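You operate a simulated robot arm through the tools that you are given. There is no shell and no other tool.

The job below is to be done with a simulated two-armed robot. You get a single attempt, and the scene is never put back.

JOB
Dose a black bead on the grey cable entry, then fit the black gland and press it home.
Fine: the entry goes in the doser slide, which ends out.

The check looks at the end state, three seconds after you hand in, the way a careful person would. Anything else that was tipped, shoved, dropped, spilled or broken makes it a failure.

ROBOT AND FRAMES
Two 7-joint arms with three-finger grippers on one trunk that stands fixed in place. Base frame: the origin is at the foot of the trunk, x ahead of it, y to its left, z up; the work surface is at about z = 0.88. Readings come in m, degrees, newtons and seconds.
The left shoulder is at [0.07, 0.165, 1.238], the right one opposite. With the tool pointing down near the work surface each hand reaches from about 0.36 to 0.88 m from the base axis, measured 20 degrees to its own side. Payload 3.91 kg a hand.
The tool frame of a hand sits at the grasp point between the pads (the TCP): z along the fingers, y along the line on which they close. The tips reach 0.03 m beyond it. The gripper opens to 0.116 m. The gripper's body begins 0.073 m behind the TCP.
Orientation is that of the tool frame in the base frame, as a unit quaternion [x, y, z, w]. With the fingers straight down and closing along the base's y, the tool's x points along the base's -x, its y along +y and its z along -z.

CONTROLS
- The arms move only by the tool servo_tool. It takes "left_moves", "right_moves" or both (then of equal length, played together; a hand with none holds still); each is one flat list of numbers, 6 for each row, row after row: the shift along the tool's x, y, z in m, then the turn, a rotation vector about the tool's x, y, z in degrees. In form: [x, y, z, rx, ry, rz, x, y, z, rx, ry, rz, ...]. A call has 1 to 20 rows; each row shifts and turns the commanded pose from where the row before left it, along the tool's axes as they then stand. "left_gripper" and "right_gripper" are, for a hand that has rows, the opening, from 0 (shut) to 1 (fully open), set as the call begins (left out, the last holds). A row lasts 0.2 s, in which the tool goes at most 0.05 m and 8.6 degrees; a call with a longer step from one row to the next is refused whole, and so is a gripper value outside its range. Where a pose cannot be reached the arm comes as near as it can. A force on the tool above 80 N (or 10 N above the force at the start of the call, whichever is more), or a blocked arm, ends the call early, and 0.2 s more pass. Each finger travels about 0.153 m/s and halts on what it meets, pressing with about 39 N; the grip force reading is that of the motor and also rises with nothing between the fingers. The clock runs only during rows and for 0.2 s after the last one: add rows that do not move to give the fingers time. It gives the time, the measured TCP pose, the force on the tool (base axes), the opening and the grip force at its end, in the units of the frame above (readings bear some noise), with the torque about the TCP (base axes, N m) and any sound that the robot's microphone picked up.
- Cameras (640 x 400 px; columns grow to the right, rows downward): "scene" is now at [0.1349, -0.0291, 1.5638]; the picture's right is [-0.31, -0.95, 0.00], its down [-0.49, 0.16, -0.85] and it looks along [0.81, -0.27, -0.52] (base axes); focal length 334 px, centre (320, 200). "left" rides on the left gripper at [0.075, 0.017, -0.088] in its tool frame; the picture's right is [-0.22, 0.97, 0.00], its down [-0.70, -0.16, -0.70] and it looks along [-0.68, -0.16, 0.71] (tool axes); focal length 247 px, centre (320, 200). "right" rides on the right gripper at [0.052, 0.056, -0.088] in its tool frame; the picture's right is [-0.73, 0.68, 0.00], its down [-0.49, -0.52, -0.70] and it looks along [-0.48, -0.51, 0.71] (tool axes); focal length 247 px, centre (320, 200). There is no depth. A picture from a camera that has moved, and an enlarged one, comes with that camera's place and axes in the base frame and with its lens.
- snapshot(camera): a new picture of that camera. It takes no simulated time.
- move_column(by): slides the trunk up (or, below 0, down) by that many m; the arms and the scene camera ride with it, the base frame stays. It gives what a move gives, with no picture.
- turn_head(pan, tilt): turns the head with the scene camera to pan (to the left, within 86 degrees either way) and tilt (down, from -29 to 69), counted from straight ahead of the robot. It gives what a move gives.
- inspect(camera, box): a new picture of the part [left, top, right, bottom] of that camera's present view, enlarged. It takes no simulated time.
- finish_job(): hands the job in; it is judged then, once.

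Nothing tells you positions but the pictures and the camera data. Unless the task says otherwise, let go and move clear before handing in.

The tools are called after "Emit:" as name(argument=value, ...) on one line, values as JSON. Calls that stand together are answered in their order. servo_tool: Moves the arms, as the interface text tells. Its arguments: {"type":"object","properties":{"left_moves":{"type":"array","items":{"type":"number"}},"left_gripper":{"type":"number"},"right_moves":{"type":"array","items":{"type":"number"}},"right_gripper":{"type":"number"}},"required":[]} The other tools are called the same way: move_column (by) slides the trunk up or down; turn_head (pan, tilt) turns the head that bears the scene camera; snapshot (camera) takes a picture; inspect (camera, box) takes an enlarged picture of a part of a camera's view; finish_job () hands the job in.

At the start:

```text
t: 0.0
left_position: [0.5841, 0.0947, 1.231]
left_orientation: [0.0, 1.0, 0.001, 0.0]
left_force: [-0.1, 0.6, 0.6]
left_ft_torque: [-0.02, -0.01, -0.02]
left_finger_gap: 0.1162
left_grasp_force: 0.1
right_position: [0.5864, -0.3995, 1.2432]
right_orientation: [0.001, 1.0, 0.0, 0.0]
right_force: [0.0, 0.6, 0.6]
right_ft_torque: [0.01, 0.03, -0.03]
right_finger_gap: 0.1159
right_grasp_force: 0.1
trunk travel left (down, up): [-0.775, 0.065]
head pan, tilt: [-18.3, 31.2]
```

scene: 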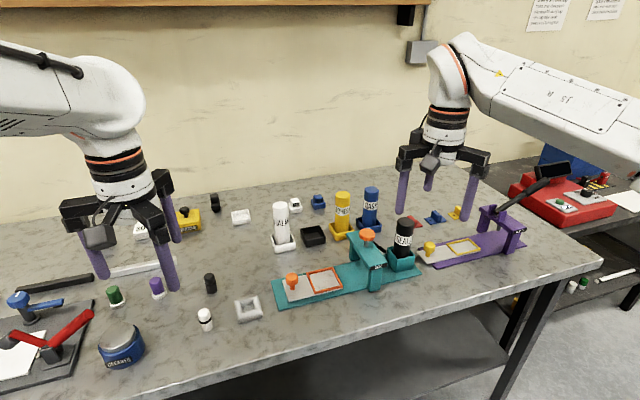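
right: 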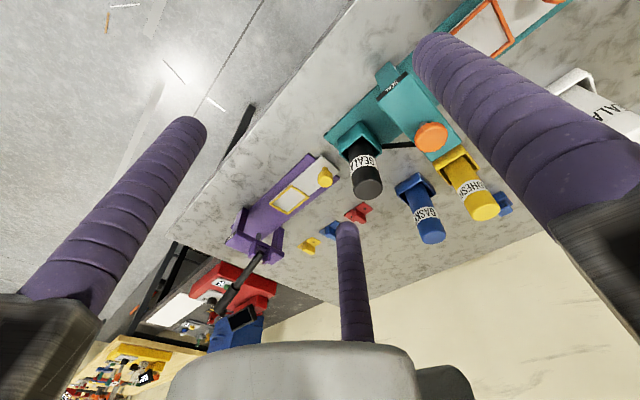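
left: 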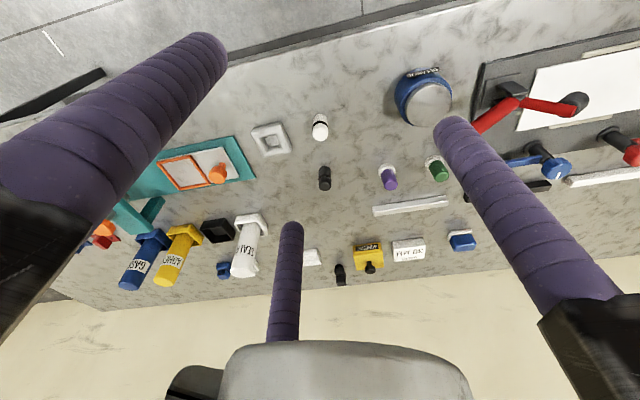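

I see a bench with a teal doser (orange knob slide, black SEALANT cartridge beside it), a purple press, cartridges, small glands and a grey square frame that may be the cable entry. I'll look closer before moving anything.

Emit:
inspect(camera="scene", box=[220, 180, 420, 320])

Emit:
inspect(camera="scene", box=[380, 140, 620, 290])

Emit:
inspect(camera="scene", box=[0, 180, 280, 380])

Emit:
inspect(camera="left", box=[80, 60, 380, 300])

Emit:
inspect(camera="right", box=[200, 0, 520, 270])

```text
2.86 times, centred on (320, 250) of scene
camera zoom: at [0.1349, -0.0291, 1.5638], right [-0.31, -0.95, 0.0], down [-0.49, 0.16, -0.85], along [0.81, -0.27, -0.52], focal length 953 px, centre (320, 57)
```

zoom: 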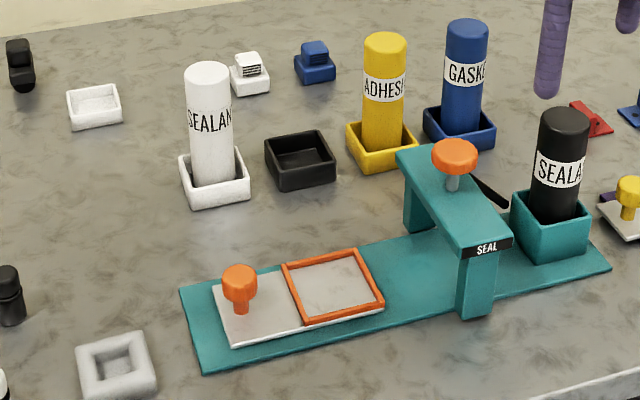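

```text
2.67 times, centred on (500, 215) of scene
camera zoom: at [0.1349, -0.0291, 1.5638], right [-0.31, -0.95, 0.0], down [-0.49, 0.16, -0.85], along [0.81, -0.27, -0.52], focal length 889 px, centre (-160, 160)
```

zoom: 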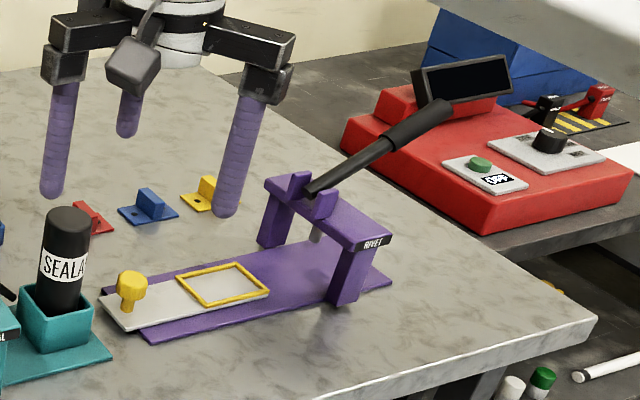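

```text
2.00 times, centred on (140, 280) of scene
camera zoom: at [0.1349, -0.0291, 1.5638], right [-0.31, -0.95, 0.0], down [-0.49, 0.16, -0.85], along [0.81, -0.27, -0.52], focal length 667 px, centre (680, 40)
```

zoom: 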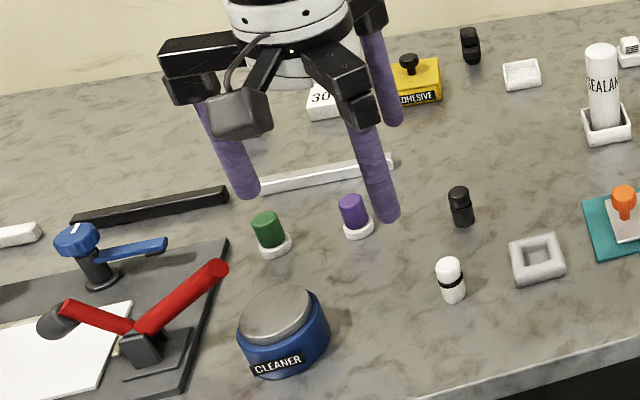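

```text
1.67 times, centred on (230, 180) of left
camera zoom: at [0.5099, 0.1117, 1.3201], right [0.22, 0.97, 0.0], down [0.7, -0.16, 0.7], along [0.68, -0.16, -0.71], focal length 412 px, centre (470, 233)
```

zoom: 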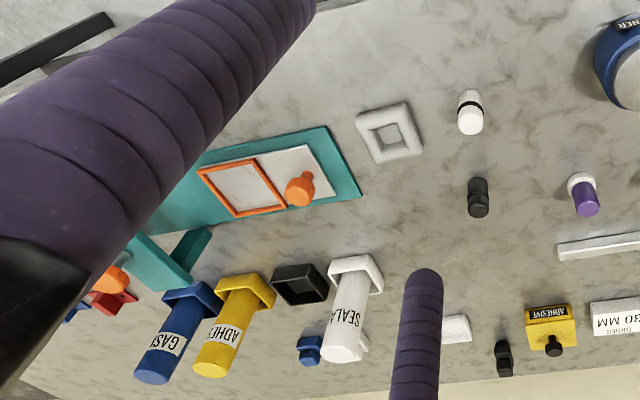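

```text
1.48 times, centred on (360, 135) of right
camera zoom: at [0.534, -0.344, 1.3314], right [0.73, 0.68, 0.0], down [0.49, -0.52, 0.7], along [0.48, -0.51, -0.71], focal length 366 px, centre (261, 296)
```

zoom: 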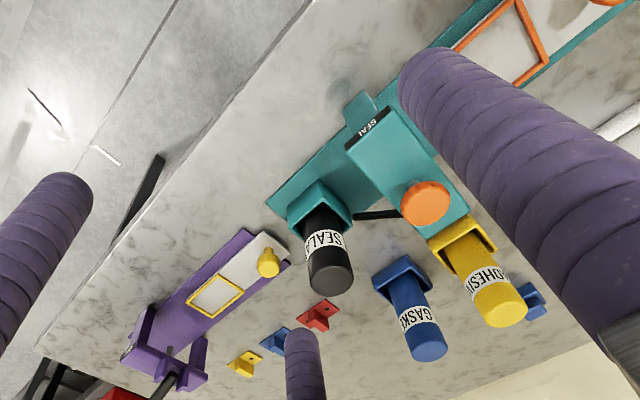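

The scene is clearer: the doser has a slide with orange pocket and knob, and a head with an orange plunger. I need closer looks at the small black pieces, the entry, and the doser details.

Emit:
inspect(camera="scene", box=[190, 260, 270, 335])

Emit:
inspect(camera="scene", box=[130, 185, 260, 265])

Emit:
inspect(camera="scene", box=[340, 210, 430, 300])

Emit:
inspect(camera="scene", box=[270, 240, 360, 310])

Emit:
inspect(camera="left", box=[240, 100, 360, 200])

Emit:
inspect(camera="left", box=[310, 220, 430, 300])

Emit:
inspect(camera="right", box=[310, 60, 480, 200])

```text
5.33 times, centred on (230, 298) of scene
camera zoom: at [0.1349, -0.0291, 1.5638], right [-0.31, -0.95, 0.0], down [-0.49, 0.16, -0.85], along [0.81, -0.27, -0.52], focal length 1778 px, centre (800, -320)
```

zoom: 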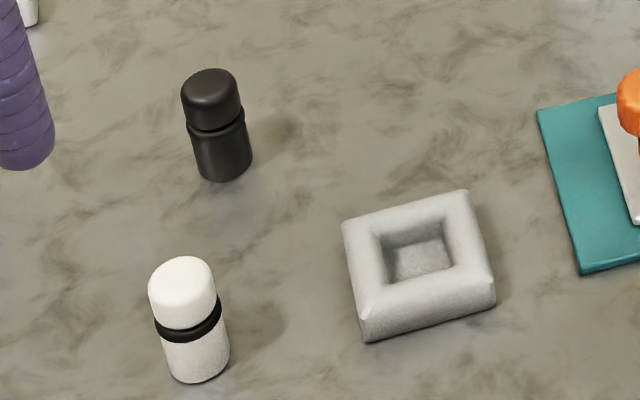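

```text
4.92 times, centred on (195, 225) of scene
camera zoom: at [0.1349, -0.0291, 1.5638], right [-0.31, -0.95, 0.0], down [-0.49, 0.16, -0.85], along [0.81, -0.27, -0.52], focal length 1642 px, centre (935, 77)
```

zoom: 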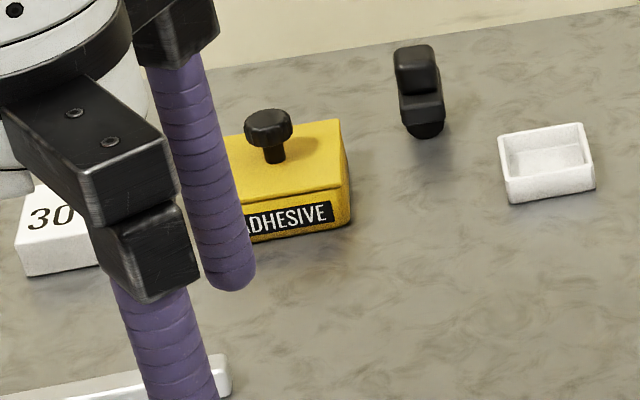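

```text
4.44 times, centred on (385, 255) of scene
camera zoom: at [0.1349, -0.0291, 1.5638], right [-0.31, -0.95, 0.0], down [-0.49, 0.16, -0.85], along [0.81, -0.27, -0.52], focal length 1482 px, centre (31, -44)
```

zoom: 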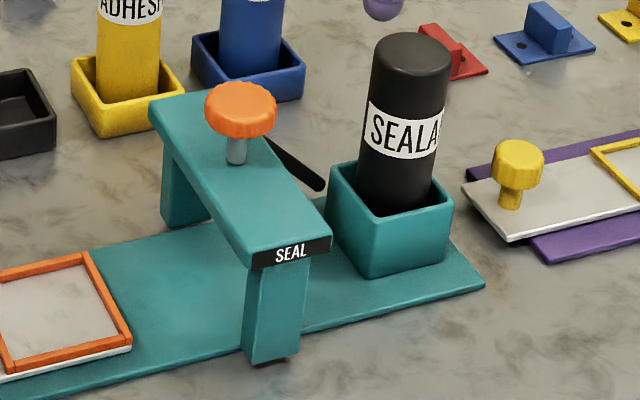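

```text
5.71 times, centred on (315, 275) of scene
camera zoom: at [0.1349, -0.0291, 1.5638], right [-0.31, -0.95, 0.0], down [-0.49, 0.16, -0.85], along [0.81, -0.27, -0.52], focal length 1906 px, centre (349, -229)
```

zoom: 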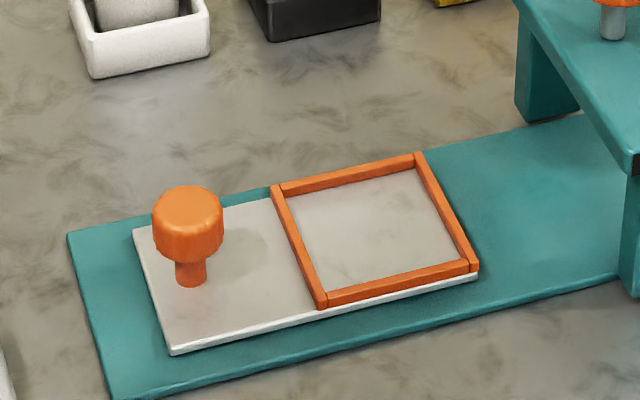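

```text
4.00 times, centred on (300, 150) of left
camera zoom: at [0.5099, 0.1117, 1.3201], right [0.22, 0.97, 0.0], down [0.7, -0.16, 0.7], along [0.68, -0.16, -0.71], focal length 988 px, centre (400, 400)
```

zoom: 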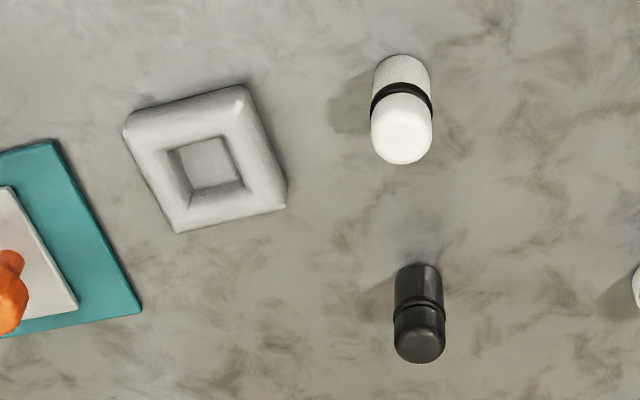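

```text
5.00 times, centred on (370, 260) of left
camera zoom: at [0.5099, 0.1117, 1.3201], right [0.22, 0.97, 0.0], down [0.7, -0.16, 0.7], along [0.68, -0.16, -0.71], focal length 1235 px, centre (70, -100)
```

zoom: 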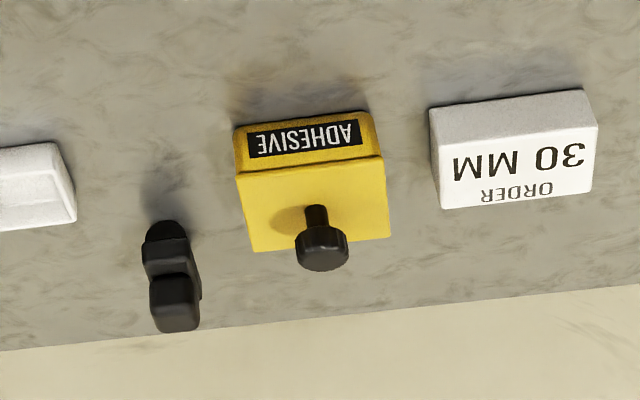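

```text
2.86 times, centred on (395, 130) of right
camera zoom: at [0.534, -0.344, 1.3314], right [0.73, 0.68, 0.0], down [0.49, -0.52, 0.7], along [0.48, -0.51, -0.71], focal length 706 px, centre (106, 400)
```

zoom: 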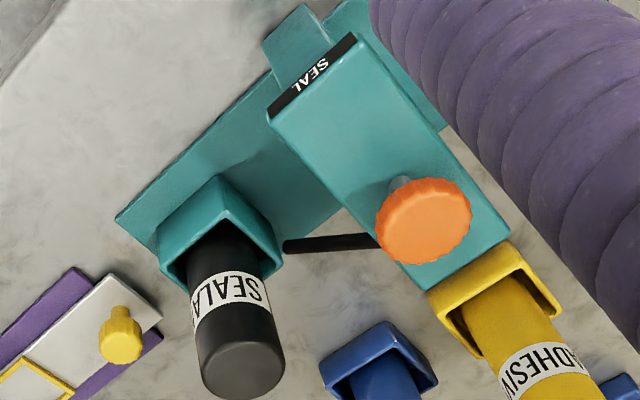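

The entry has a square hole, so I need to work out which black piece is the gland. I'll zoom further.

Emit:
inspect(camera="scene", box=[200, 185, 232, 217])

Emit:
inspect(camera="scene", box=[280, 190, 335, 220])

Emit:
inspect(camera="scene", box=[195, 268, 225, 298])

Emit:
inspect(camera="left", box=[325, 260, 355, 290])

Emit:
inspect(camera="left", box=[205, 235, 275, 285])

Emit:
inspect(camera="scene", box=[400, 200, 475, 230])

Emit:
inspect(camera="left", box=[370, 140, 460, 200])

```text
12.50 times, centred on (216, 201) of scene
camera zoom: at [0.1349, -0.0291, 1.5638], right [-0.31, -0.95, 0.0], down [-0.49, 0.16, -0.85], along [0.81, -0.27, -0.52], focal length 4168 px, centre (1620, 188)
```

zoom: 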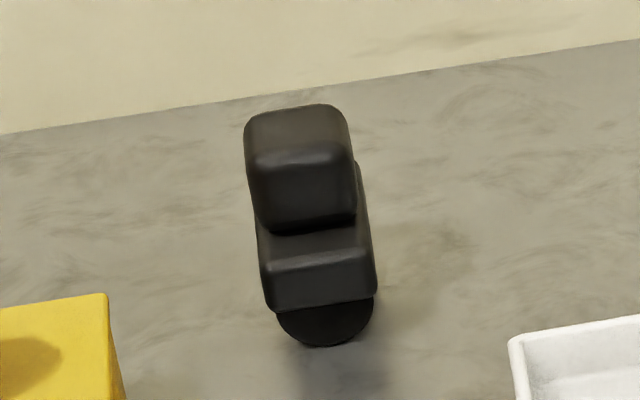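

```text
11.64 times, centred on (308, 205) of scene
camera zoom: at [0.1349, -0.0291, 1.5638], right [-0.31, -0.95, 0.0], down [-0.49, 0.16, -0.85], along [0.81, -0.27, -0.52], focal length 3880 px, centre (466, 142)
```

zoom: 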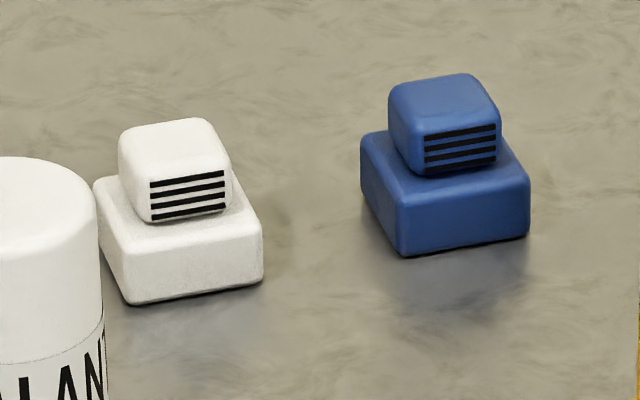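

```text
13.33 times, centred on (210, 283) of scene
camera zoom: at [0.1349, -0.0291, 1.5638], right [-0.31, -0.95, 0.0], down [-0.49, 0.16, -0.85], along [0.81, -0.27, -0.52], focal length 4446 px, centre (1787, -907)
```

zoom: 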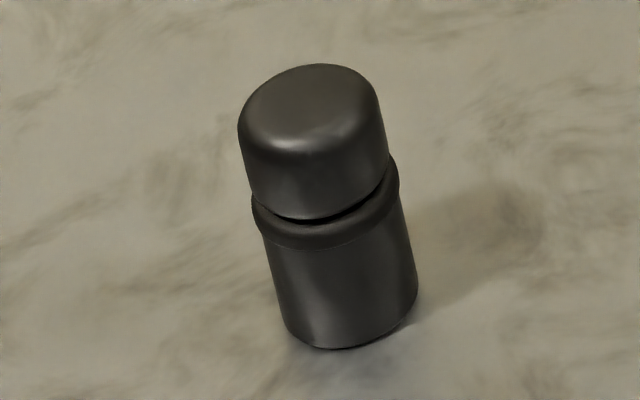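

```text
13.33 times, centred on (340, 275) of left
camera zoom: at [0.5099, 0.1117, 1.3201], right [0.22, 0.97, 0.0], down [0.7, -0.16, 0.7], along [0.68, -0.16, -0.71], focal length 3293 px, centre (53, -800)
```

zoom: 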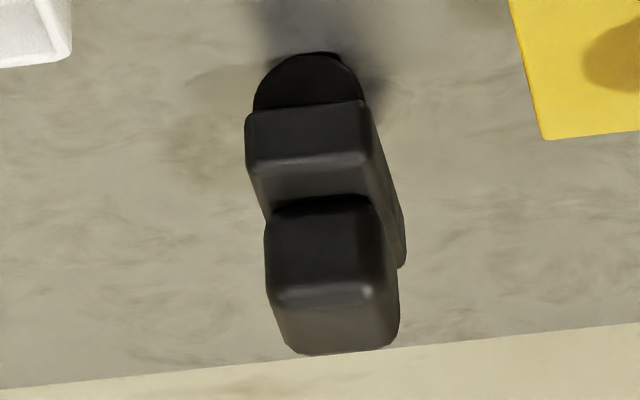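

```text
8.00 times, centred on (240, 260) of left
camera zoom: at [0.5099, 0.1117, 1.3201], right [0.22, 0.97, 0.0], down [0.7, -0.16, 0.7], along [0.68, -0.16, -0.71], focal length 1976 px, centre (960, -280)
```

zoom: 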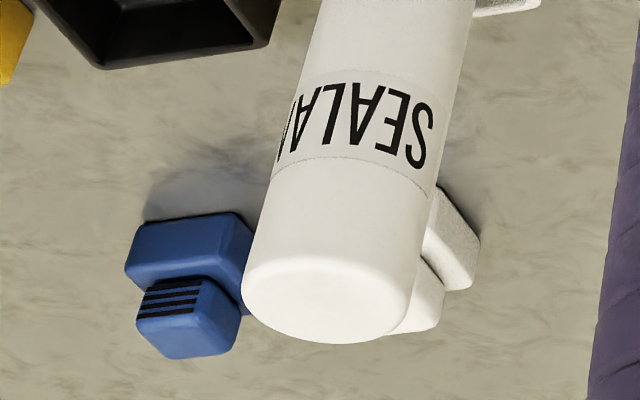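

```text
8.53 times, centred on (438, 215) of scene
camera zoom: at [0.1349, -0.0291, 1.5638], right [-0.31, -0.95, 0.0], down [-0.49, 0.16, -0.85], along [0.81, -0.27, -0.52], focal length 2846 px, centre (-683, 72)
```

zoom: 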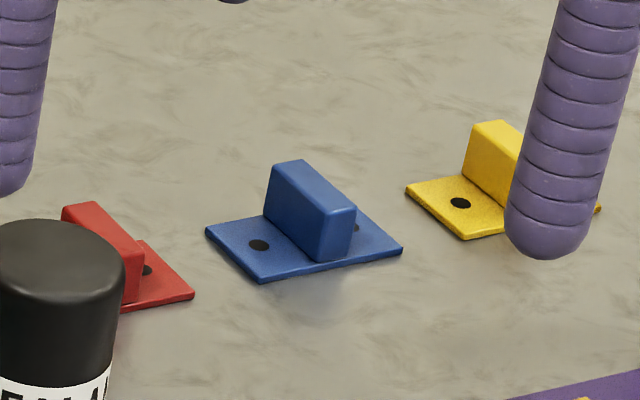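

```text
6.67 times, centred on (415, 170) of left
camera zoom: at [0.5099, 0.1117, 1.3201], right [0.22, 0.97, 0.0], down [0.7, -0.16, 0.7], along [0.68, -0.16, -0.71], focal length 1646 px, centre (-313, 400)
```

zoom: 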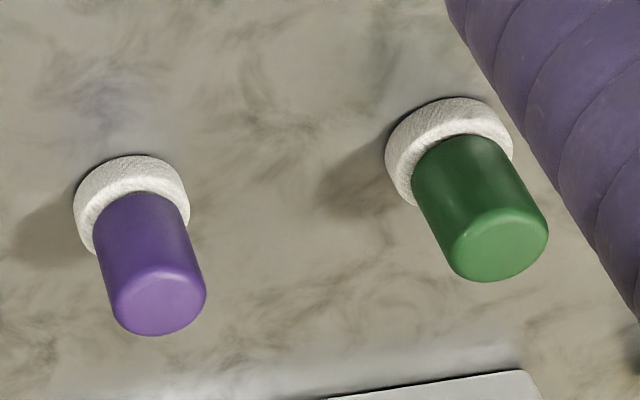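

The black gland is most likely the collared black cylinder at about (0.842, 0.045). The grey entry is at about (0.736, -0.037), the slide pocket at about (0.775, -0.252), and the doser plunger at about (0.775, -0.372, 1.02). I'll move the left arm aside and bring the right hand over the entry for a closer look.

Emit:
servo_tool(left_moves=[0.0084, 0.0255, 0, 0, 0, 0, 0.0084, 0.0255, 0, 0, 0, 0, 0.0084, 0.0255, 0, 0, 0, 0, 0.0084, 0.0255, 0, 0, 0, 0, 0.0084, 0.0255, 0, 0, 0, 0, 0.0084, 0.0255, 0, 0, 0, 0, 0.0084, 0.0255, 0, 0, 0, 0, 0.0084, 0.0255, 0, 0, 0, 0, 0.0084, 0.0255, 0, 0, 0, 0, 0.0084, 0.0255, 0, 0, 0, 0], right_moves=[-0.015, 0.036, 0.016, 0, 0, 0, -0.015, 0.036, 0.016, 0, 0, 0, -0.015, 0.036, 0.016, 0, 0, 0, -0.015, 0.036, 0.016, 0, 0, 0, -0.015, 0.036, 0.016, 0, 0, 0, -0.015, 0.036, 0.016, 0, 0, 0, -0.015, 0.036, 0.016, 0, 0, 0, -0.015, 0.036, 0.016, 0, 0, 0, -0.015, 0.036, 0.016, 0, 0, 0, -0.015, 0.036, 0.016, 0, 0, 0])

```text
t: 2.2
left_position: [0.501, 0.3536, 1.2308]
left_orientation: [0.0, 1.0, -0.002, -0.001]
left_force: [0.1, 1.2, -0.2]
left_ft_torque: [-0.07, 0.02, 0.0]
left_finger_gap: 0.1161
left_grasp_force: 0.0
right_position: [0.7371, -0.0364, 1.0818]
right_orientation: [0.001, 1.0, -0.001, -0.001]
right_force: [0.1, 0.1, 0.3]
right_ft_torque: [-0.07, 0.06, -0.02]
right_finger_gap: 0.1158
right_grasp_force: 0.1
trunk travel left (down, up): [-0.775, 0.065]
head pan, tilt: [-18.3, 31.2]
```

The right hand is above the entry. I'll take views from the scene and right cameras to refine the geometry.

Emit:
snapshot(camera="right")

Emit:
snapshot(camera="scene")

Emit:
snapshot(camera="left")

```text
taken
camera right: at [0.6844, 0.0203, 1.1711], right [0.73, 0.68, 0.0], down [0.49, -0.52, 0.7], along [0.48, -0.52, -0.71], focal length 247 px, centre (320, 200)
```

right: 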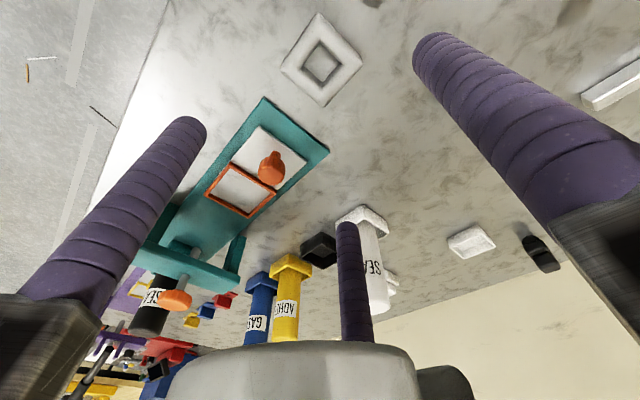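

```text
taken
camera scene: at [0.1356, -0.0233, 1.5639], right [-0.31, -0.95, 0.0], down [-0.49, 0.16, -0.86], along [0.81, -0.27, -0.52], focal length 334 px, centre (320, 200)
```

scene: 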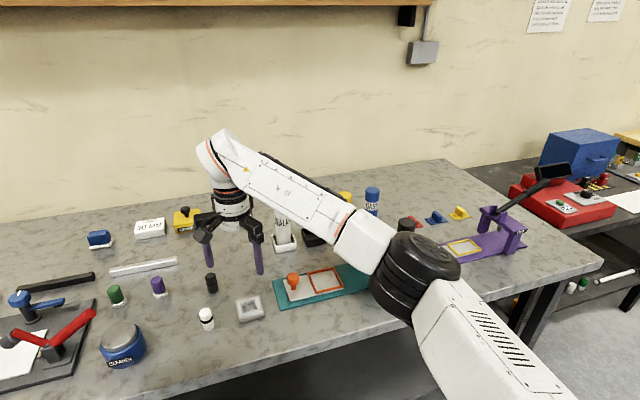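

```text
taken
camera left: at [0.4264, 0.3711, 1.3194], right [0.22, 0.97, 0.0], down [0.7, -0.16, 0.7], along [0.68, -0.16, -0.71], focal length 247 px, centre (320, 200)
```

left: 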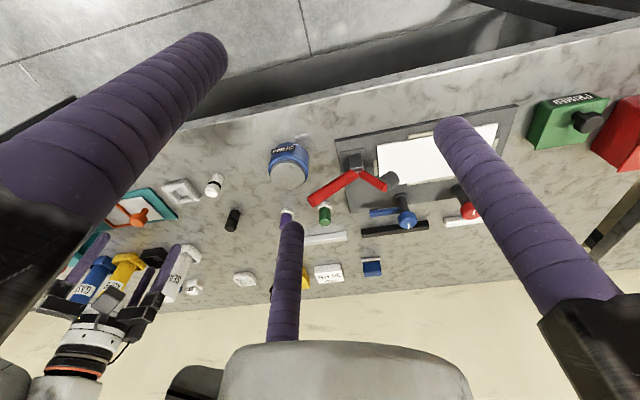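

Emit:
inspect(camera="right", box=[265, 0, 385, 110])

Emit:
inspect(camera="right", box=[190, 90, 340, 230])

Emit:
inspect(camera="right", box=[120, 200, 260, 320])

Emit:
inspect(camera="left", box=[150, 165, 250, 235])

```text
3.64 times, centred on (325, 55) of right
camera zoom: at [0.6844, 0.0203, 1.1711], right [0.73, 0.68, 0.0], down [0.49, -0.52, 0.7], along [0.48, -0.52, -0.71], focal length 898 px, centre (302, 727)
```

zoom: 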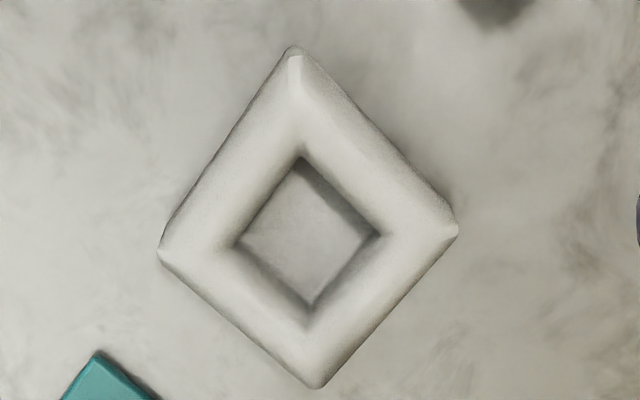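

```text
2.86 times, centred on (265, 160) of right
camera zoom: at [0.6844, 0.0203, 1.1711], right [0.73, 0.68, 0.0], down [0.49, -0.52, 0.7], along [0.48, -0.52, -0.71], focal length 706 px, centre (477, 314)
```

zoom: 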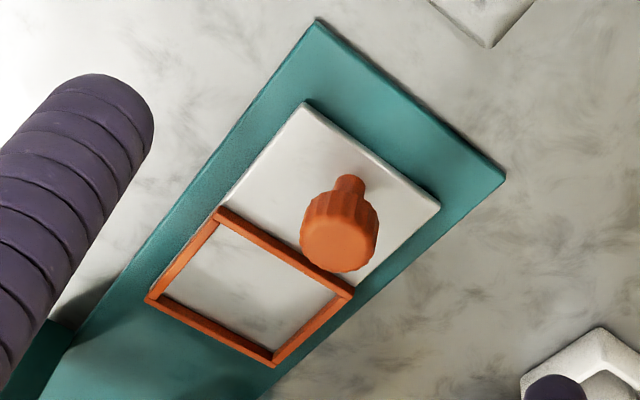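

```text
3.33 times, centred on (190, 260) of right
camera zoom: at [0.6844, 0.0203, 1.1711], right [0.73, 0.68, 0.0], down [0.49, -0.52, 0.7], along [0.48, -0.52, -0.71], focal length 823 px, centre (753, 0)
```

zoom: 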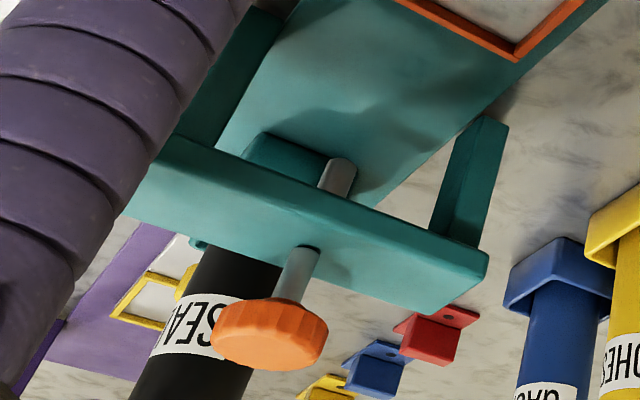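

```text
5.71 times, centred on (200, 200) of left
camera zoom: at [0.4264, 0.3711, 1.3194], right [0.22, 0.97, 0.0], down [0.7, -0.16, 0.7], along [0.68, -0.16, -0.71], focal length 1411 px, centre (1006, 200)
```

zoom: 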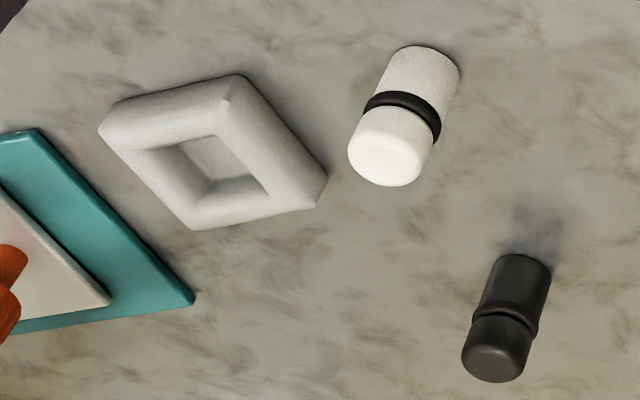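

The entry is a 6 cm grey block with a square recess, nearly axis-aligned, centred near (0.739, -0.037). I'll narrow the gripper and descend partway above it to check alignment.

Emit:
servo_tool(right_moves=[0, 0, 0.03, 0, 0, 0, -0.001, 0, 0.03, 0, 0, 0, -0.001, 0, 0.03, 0, 0, 0, 0, 0, 0.025, 0, 0, 0], right_gripper=0.75)

Emit:
snapshot(camera="right")

Emit:
inspect(camera="scene", box=[190, 200, 310, 340])

Emit:
inspect(camera="left", box=[130, 150, 250, 240])

```text
t: 3.2
left_position: [0.5015, 0.3495, 1.233]
left_orientation: [0.0, 1.0, 0.0, 0.0]
left_force: [-0.2, -0.4, -0.8]
left_ft_torque: [0.0, 0.02, -0.04]
left_finger_gap: 0.1161
left_grasp_force: 0.2
right_position: [0.7369, -0.04, 0.967]
right_orientation: [0.0, 1.0, 0.0, 0.001]
right_force: [0.1, 0.1, 0.2]
right_ft_torque: [-0.01, 0.02, -0.03]
right_finger_gap: 0.087
right_grasp_force: 0.1
trunk travel left (down, up): [-0.775, 0.065]
head pan, tilt: [-18.3, 31.2]
```

```text
taken
camera right: at [0.6862, 0.0158, 1.0553], right [0.73, 0.68, 0.0], down [0.49, -0.52, 0.7], along [0.48, -0.51, -0.71], focal length 247 px, centre (320, 200)
```

right: 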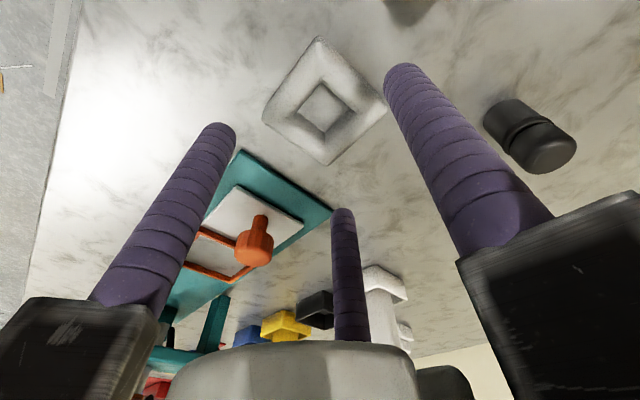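

```text
2.86 times, centred on (250, 270) of scene
camera zoom: at [0.1356, -0.0288, 1.5638], right [-0.31, -0.95, 0.0], down [-0.49, 0.16, -0.85], along [0.81, -0.27, -0.52], focal length 953 px, centre (520, 0)
```

zoom: 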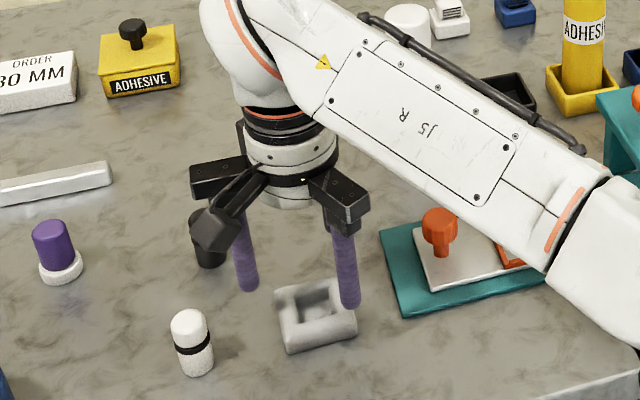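

```text
4.44 times, centred on (190, 195) of left
camera zoom: at [0.4265, 0.3662, 1.3209], right [0.22, 0.97, 0.0], down [0.7, -0.16, 0.7], along [0.68, -0.16, -0.71], focal length 1098 px, centre (898, 222)
```

zoom: 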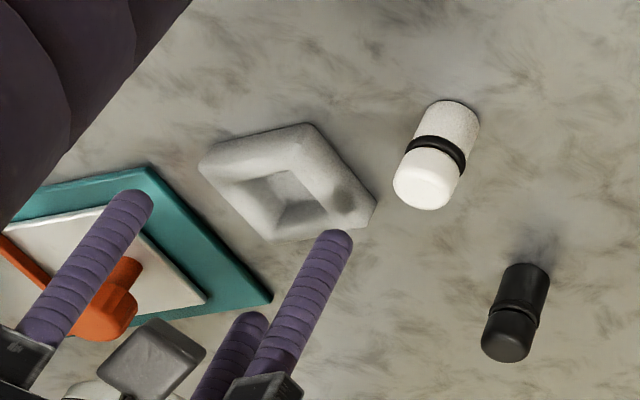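

The pictures seem to show three finger rods per hand although two are described, so I'll check the gripper closely before touching anything.

Emit:
inspect(camera="scene", box=[245, 245, 320, 320])

Emit:
inspect(camera="left", box=[120, 180, 230, 280])

Emit:
inspect(camera="right", box=[180, 20, 480, 260])

Emit:
inspect(camera="scene", box=[240, 255, 320, 325])

```text
5.33 times, centred on (282, 282) of scene
camera zoom: at [0.1356, -0.0288, 1.5638], right [-0.31, -0.95, 0.0], down [-0.49, 0.16, -0.85], along [0.81, -0.27, -0.52], focal length 1778 px, centre (520, -240)
```

zoom: 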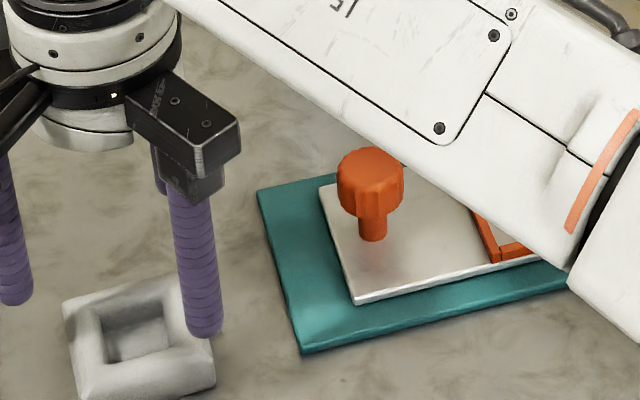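

```text
4.00 times, centred on (175, 230) of left
camera zoom: at [0.4265, 0.3662, 1.3209], right [0.22, 0.97, 0.0], down [0.7, -0.16, 0.7], along [0.68, -0.16, -0.71], focal length 988 px, centre (900, 80)
```

zoom: 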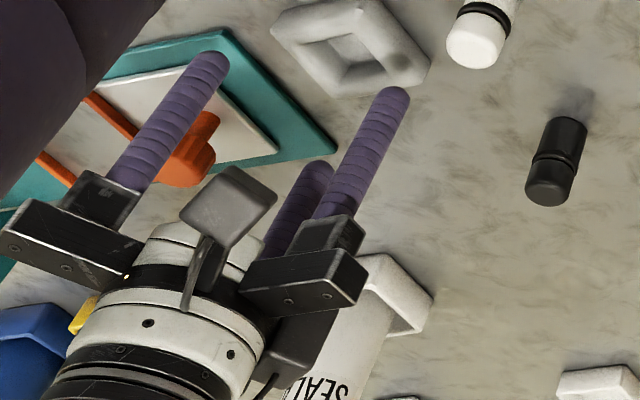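

```text
1.67 times, centred on (330, 140) of right
camera zoom: at [0.6862, 0.0158, 1.0553], right [0.73, 0.68, 0.0], down [0.49, -0.52, 0.7], along [0.48, -0.51, -0.71], focal length 412 px, centre (303, 300)
```

zoom: 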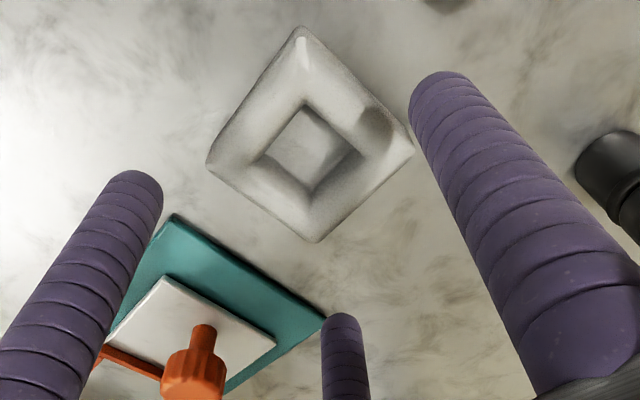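

```text
5.71 times, centred on (280, 290) of scene
camera zoom: at [0.1356, -0.0288, 1.5638], right [-0.31, -0.95, 0.0], down [-0.49, 0.16, -0.85], along [0.81, -0.27, -0.52], focal length 1906 px, centre (549, -314)
```

zoom: 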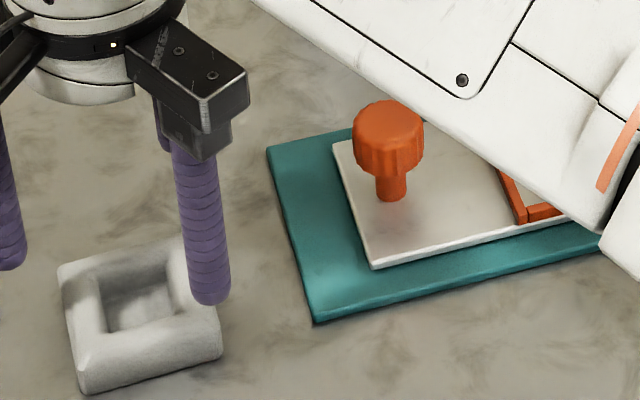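

The gripper clearly shows three rods at 120°, not a two-finger jaw. I'll test whether the third rod is solid by gently touching the entry's corner with only that rod, watching force.

Emit:
servo_tool(right_moves=[0.02, 0.007, 0, 0, 0, 0, 0, 0, 0.012, 0, 0, 0, 0, 0, 0.012, 0, 0, 0, 0, 0, 0.003, 0, 0, 0, 0, 0, 0, 0, 0, 0])

Emit:
snapshot(camera="right")

```text
t: 4.4
left_position: [0.5006, 0.3492, 1.2333]
left_orientation: [0.0, 1.0, -0.001, 0.0]
left_force: [0.7, -0.7, -0.1]
left_ft_torque: [0.01, -0.02, 0.01]
left_finger_gap: 0.1159
left_grasp_force: 0.0
right_position: [0.7186, -0.0325, 0.9393]
right_orientation: [0.0, 1.0, -0.001, 0.0]
right_force: [-1.0, 0.5, 0.1]
right_ft_torque: [-0.02, -0.01, 0.0]
right_finger_gap: 0.087
right_grasp_force: 0.1
trunk travel left (down, up): [-0.775, 0.065]
head pan, tilt: [-18.3, 31.2]
```

```text
taken
camera right: at [0.6656, 0.0232, 1.0291], right [0.73, 0.68, 0.0], down [0.49, -0.52, 0.7], along [0.48, -0.51, -0.71], focal length 247 px, centre (320, 200)
```

right: 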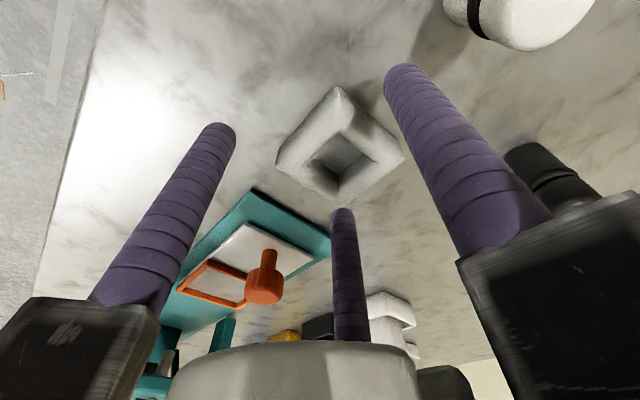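

Emit:
servo_tool(right_moves=[0.01, 0.008, 0, 0, 0, 0, 0, 0, 0.004, 0, 0, 0, 0, 0, 0, 0, 0, 0])

Emit:
servo_tool(right_moves=[0, 0, 0.004, 0, 0, 0, 0, 0, 0, 0, 0, 0])

Emit:
inspect(camera="right", box=[240, 60, 440, 260])

Emit:
servo_tool(right_moves=[0, 0, 0.003, 0, 0, 0, 0, 0, 0, 0, 0, 0])

```text
t: 5.2
left_position: [0.5, 0.3495, 1.2328]
left_orientation: [0.0, 1.0, 0.0, 0.0]
left_force: [0.4, 0.0, -0.2]
left_ft_torque: [-0.03, 0.02, -0.02]
left_finger_gap: 0.1161
left_grasp_force: 0.0
right_position: [0.7085, -0.0254, 0.9368]
right_orientation: [0.0, 1.0, 0.0, 0.001]
right_force: [-0.7, -0.3, -0.1]
right_ft_torque: [-0.03, 0.0, -0.01]
right_finger_gap: 0.0871
right_grasp_force: 0.0
trunk travel left (down, up): [-0.775, 0.065]
head pan, tilt: [-18.3, 31.2]
```

```text
t: 5.8
left_position: [0.5, 0.3493, 1.2317]
left_orientation: [0.0, 1.0, -0.001, 0.0]
left_force: [-0.3, -0.2, 0.1]
left_ft_torque: [0.0, 0.0, 0.03]
left_finger_gap: 0.116
left_grasp_force: 0.1
right_position: [0.7086, -0.0256, 0.9331]
right_orientation: [0.0, 1.0, 0.0, 0.0]
right_force: [0.5, 0.2, 0.5]
right_ft_torque: [0.01, 0.01, 0.02]
right_finger_gap: 0.087
right_grasp_force: 0.0
trunk travel left (down, up): [-0.775, 0.065]
head pan, tilt: [-18.3, 31.2]
```

```text
2.00 times, centred on (340, 160) of right
camera zoom: at [0.6557, 0.0314, 1.0214], right [0.73, 0.68, 0.0], down [0.49, -0.52, 0.7], along [0.48, -0.51, -0.71], focal length 494 px, centre (280, 280)
```

zoom: 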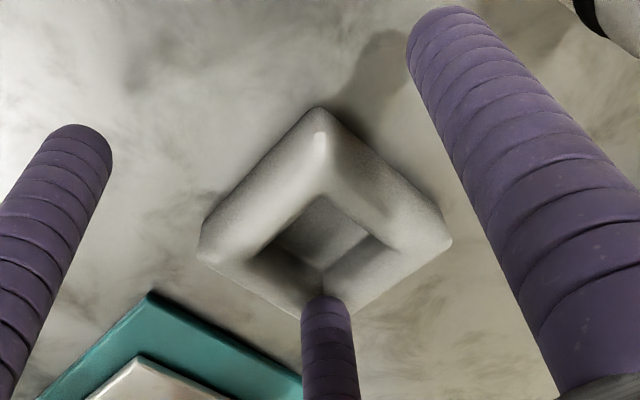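

```text
t: 6.4
left_position: [0.5002, 0.3491, 1.2333]
left_orientation: [0.0, 1.0, 0.0, 0.001]
left_force: [1.1, -0.8, -0.3]
left_ft_torque: [0.0, 0.01, -0.01]
left_finger_gap: 0.1158
left_grasp_force: 0.1
right_position: [0.7082, -0.025, 0.9316]
right_orientation: [0.0, 1.0, -0.001, 0.002]
right_force: [0.9, 0.8, 12.0]
right_ft_torque: [-0.27, -0.58, 0.06]
right_finger_gap: 0.0874
right_grasp_force: 0.8
trunk travel left (down, up): [-0.775, 0.065]
head pan, tilt: [-18.3, 31.2]
```

Contact at z≈0.902 with torque pointing exactly to the third rod: the gripper really is a three-jaw one. I'll lift, turn the hand 30° so two rods face the entry's ±y sides and the third lies toward the robot, and check alignment.

Emit:
servo_tool(right_moves=[0, 0, -0.03, 0, 0, 0, -0.008, -0.012, 0, 0, 0, 0, 0, 0, 0, 0, 0, 7.5, 0, 0, 0, 0, 0, 7.5, 0, 0, 0, 0, 0, 7.5, 0, 0, 0, 0, 0, 7.5, 0, 0, 0, 0, 0, 0], right_gripper=0.9)

Emit:
snapshot(camera="right")

Emit:
inspect(camera="scene", box=[190, 230, 310, 340])

Emit:
inspect(camera="left", box=[130, 150, 250, 240])

```text
t: 8.0
left_position: [0.501, 0.3496, 1.2319]
left_orientation: [0.0, 1.0, 0.0, 0.0]
left_force: [0.6, 1.2, 0.0]
left_ft_torque: [-0.02, 0.01, -0.01]
left_finger_gap: 0.1162
left_grasp_force: 0.0
right_position: [0.6953, -0.045, 0.9774]
right_orientation: [0.259, 0.966, -0.003, -0.001]
right_force: [0.4, 0.4, -0.3]
right_ft_torque: [0.0, 0.02, 0.0]
right_finger_gap: 0.1044
right_grasp_force: 0.1
right hand out of reach, approached as far as the arm can: row 5, 6
trunk travel left (down, up): [-0.775, 0.065]
head pan, tilt: [-18.3, 31.2]
```

```text
taken
camera right: at [0.6766, 0.0299, 1.0664], right [0.97, 0.22, 0.0], down [0.16, -0.69, 0.7], along [0.15, -0.69, -0.71], focal length 247 px, centre (320, 200)
```

right: 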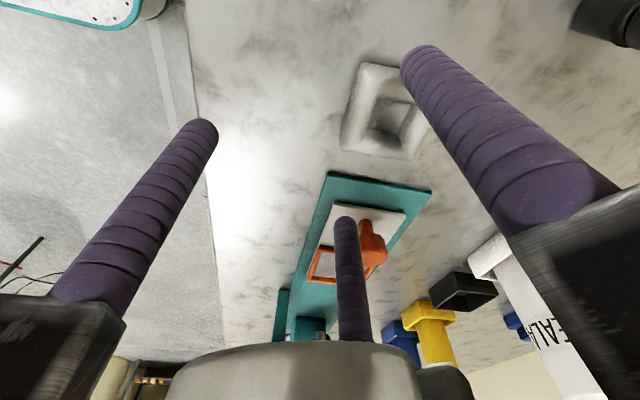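

```text
3.64 times, centred on (250, 285) of scene
camera zoom: at [0.1354, -0.0282, 1.5638], right [-0.31, -0.95, 0.0], down [-0.49, 0.16, -0.85], along [0.81, -0.27, -0.52], focal length 1213 px, centre (574, -109)
```

zoom: 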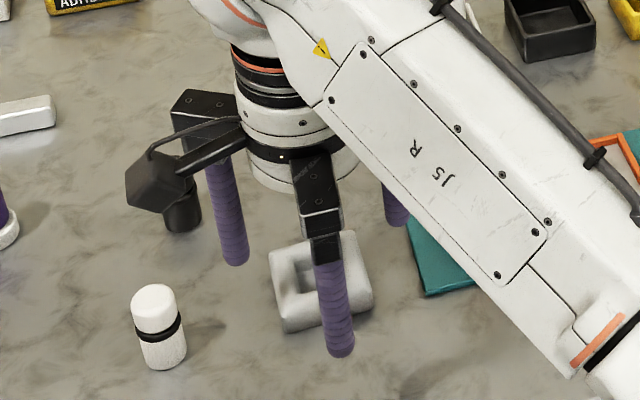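

```text
4.44 times, centred on (190, 195) of left
camera zoom: at [0.4262, 0.3667, 1.3208], right [0.22, 0.97, 0.0], down [0.7, -0.16, 0.7], along [0.68, -0.16, -0.71], focal length 1098 px, centre (898, 222)
```

zoom: 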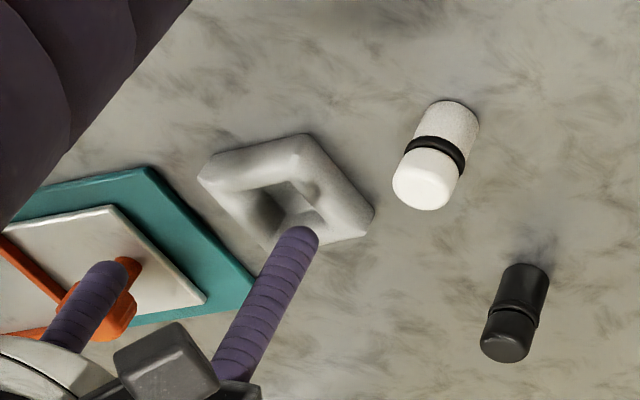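

Emit:
servo_tool(right_moves=[0, 0, 0, 0, 0, 0, 0, 0, 0, 0, 0, 0])

```text
t: 8.6
left_position: [0.5009, 0.3487, 1.2312]
left_orientation: [0.0, 1.0, 0.0, 0.0]
left_force: [0.8, -0.2, 0.3]
left_ft_torque: [0.02, -0.01, 0.03]
left_finger_gap: 0.1159
left_grasp_force: 0.0
right_position: [0.6939, -0.0459, 0.9765]
right_orientation: [0.257, 0.966, -0.002, -0.001]
right_force: [-0.1, 0.0, -0.1]
right_ft_torque: [-0.01, 0.0, 0.02]
right_finger_gap: 0.1044
right_grasp_force: 0.0
trunk travel left (down, up): [-0.775, 0.065]
head pan, tilt: [-18.3, 31.2]
```

Emit:
servo_tool(right_moves=[-0.0075, 0.0093, 0, 0, 0, 0, -0.0075, 0.0093, 0, 0, 0, 0, 0, 0, 0, 0, 0, 0])

```text
t: 9.4
left_position: [0.4997, 0.3495, 1.2319]
left_orientation: [0.0, 1.0, 0.001, 0.0]
left_force: [0.1, -0.6, -0.1]
left_ft_torque: [-0.02, 0.01, -0.01]
left_finger_gap: 0.1158
left_grasp_force: 0.0
right_position: [0.7018, -0.0406, 0.9903]
right_orientation: [0.258, 0.966, -0.002, -0.001]
right_force: [0.2, 0.4, -0.2]
right_ft_torque: [0.02, 0.02, 0.01]
right_finger_gap: 0.1046
right_grasp_force: 0.1
right hand out of reach, approached as far as the arm can: row 1, 2
trunk travel left (down, up): [-0.775, 0.065]
head pan, tilt: [-18.3, 31.2]
```

That wrist direction hits a joint limit. I'll turn the other way, to −30° from the original, so the third rod points away from the robot.

Emit:
servo_tool(right_moves=[0, 0, 0, 0, 0, -7.5, 0, 0, 0, 0, 0, -7.5, 0, 0, 0, 0, 0, -7.5, 0, 0, 0, 0, 0, -7.5, 0, 0, 0, 0, 0, -7.5, 0, 0, 0, 0, 0, -7.5, 0, 0, 0, 0, 0, -7.5, 0, 0, 0, 0, 0, -7.5, 0, 0, 0, 0, 0, 0])

```text
t: 11.4
left_position: [0.5012, 0.3494, 1.2321]
left_orientation: [0.0, 1.0, 0.0, 0.0]
left_force: [-0.4, -0.1, -0.7]
left_ft_torque: [0.02, -0.01, 0.01]
left_finger_gap: 0.1162
left_grasp_force: 0.1
right_position: [0.7005, -0.0416, 0.9894]
right_orientation: [-0.26, 0.966, 0.001, 0.0]
right_force: [0.3, -0.1, -0.5]
right_ft_torque: [0.0, -0.01, 0.04]
right_finger_gap: 0.1045
right_grasp_force: 0.0
trunk travel left (down, up): [-0.775, 0.065]
head pan, tilt: [-18.3, 31.2]
```

Emit:
servo_tool(right_moves=[-0.0276, -0.0133, 0.0122, 0, 0, 0, -0.0276, -0.0133, 0.0122, 0, 0, 0, 0, 0, 0, 0, 0, 0])

Emit:
snapshot(camera="right")

Emit:
inspect(camera="left", box=[130, 150, 250, 240])

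Emit:
inspect(camera="scene", box=[190, 230, 310, 340])

```text
t: 12.2
left_position: [0.4992, 0.348, 1.2332]
left_orientation: [-0.001, 1.0, -0.001, 0.002]
left_force: [-0.2, -0.4, 0.1]
left_ft_torque: [0.03, -0.02, -0.02]
left_finger_gap: 0.1159
left_grasp_force: 0.0
right_position: [0.7615, -0.0383, 0.9652]
right_orientation: [-0.259, 0.966, 0.0, 0.0]
right_force: [0.3, 1.0, 0.1]
right_ft_torque: [0.0, -0.03, 0.03]
right_finger_gap: 0.1042
right_grasp_force: 0.1
trunk travel left (down, up): [-0.775, 0.065]
head pan, tilt: [-18.3, 31.2]
```

```text
taken
camera right: at [0.6867, -0.0151, 1.0539], right [0.29, 0.96, 0.0], down [0.68, -0.21, 0.7], along [0.67, -0.2, -0.71], focal length 247 px, centre (320, 200)
```

right: 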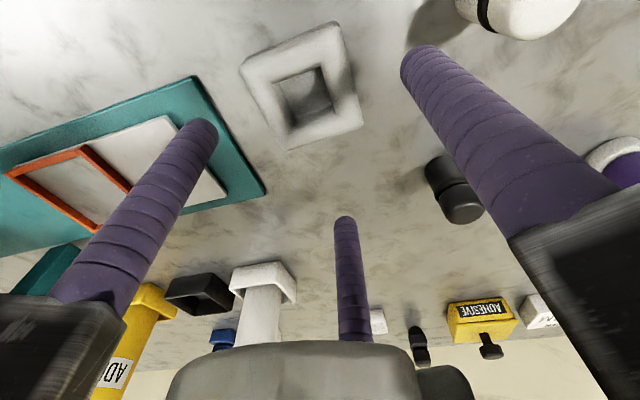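

```text
4.44 times, centred on (190, 195) of left
camera zoom: at [0.4251, 0.3655, 1.3216], right [0.22, 0.97, 0.0], down [0.7, -0.16, 0.7], along [0.68, -0.16, -0.71], focal length 1098 px, centre (898, 222)
```

zoom: 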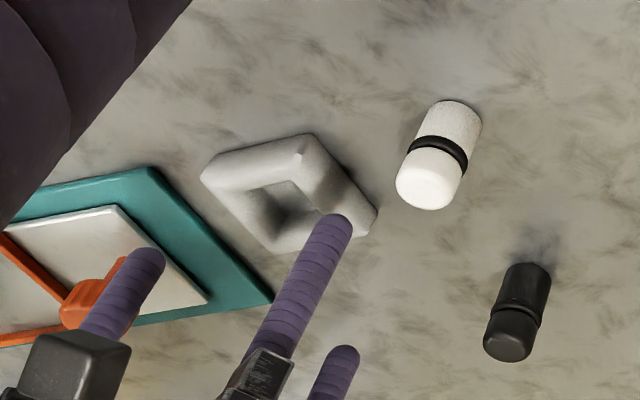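

```text
3.64 times, centred on (250, 285) of scene
camera zoom: at [0.134, -0.0296, 1.5639], right [-0.31, -0.95, 0.0], down [-0.49, 0.16, -0.86], along [0.81, -0.27, -0.52], focal length 1213 px, centre (574, -109)
```

zoom: 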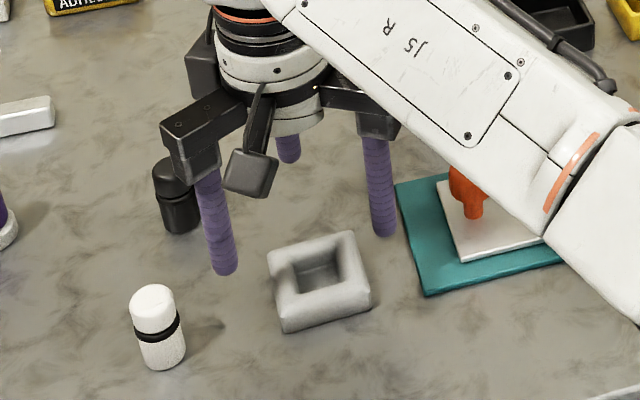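

The reach is fine in this orientation, and I place the entry at about (0.743, -0.040). I'll descend and close gently to just about contact, then look.

Emit:
servo_tool(right_moves=[-0.0026, -0.0035, 0.02, 0, 0, 0, 0, 0, 0.02, 0, 0, 0, 0, 0, 0.0097, 0, 0, 0, 0, 0, 0, 0, 0, 0])

Emit:
snapshot(camera="right")

Emit:
inspect(camera="scene", box=[190, 230, 310, 340])

```text
t: 13.2
left_position: [0.5003, 0.349, 1.2329]
left_orientation: [0.0, 1.0, 0.001, 0.0]
left_force: [-0.6, -0.4, -0.5]
left_ft_torque: [-0.06, -0.03, 0.0]
left_finger_gap: 0.1159
left_grasp_force: 0.0
right_position: [0.7659, -0.0389, 0.9167]
right_orientation: [-0.259, 0.966, 0.0, 0.0]
right_force: [-0.1, -0.6, -0.2]
right_ft_torque: [-0.01, 0.01, -0.05]
right_finger_gap: 0.1045
right_grasp_force: 0.0
trunk travel left (down, up): [-0.775, 0.065]
head pan, tilt: [-18.3, 31.2]
```

```text
taken
camera right: at [0.692, -0.0158, 1.0045], right [0.29, 0.96, 0.0], down [0.68, -0.21, 0.7], along [0.67, -0.21, -0.71], focal length 247 px, centre (320, 200)
```

right: 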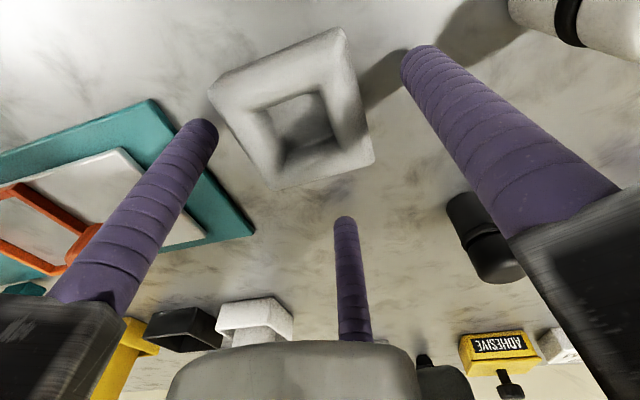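

```text
3.64 times, centred on (250, 285) of scene
camera zoom: at [0.1349, -0.0288, 1.5638], right [-0.31, -0.95, 0.0], down [-0.49, 0.16, -0.85], along [0.81, -0.27, -0.52], focal length 1213 px, centre (574, -109)
```

zoom: 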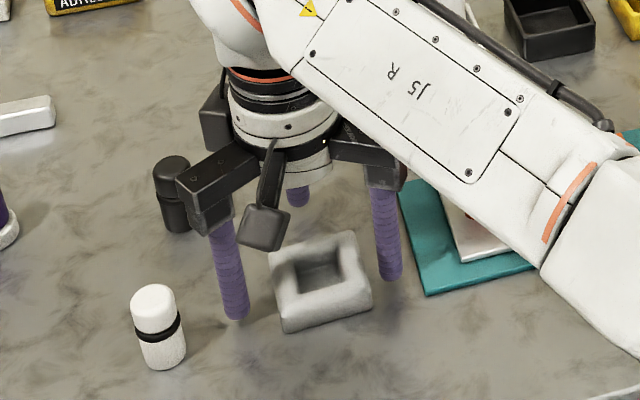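

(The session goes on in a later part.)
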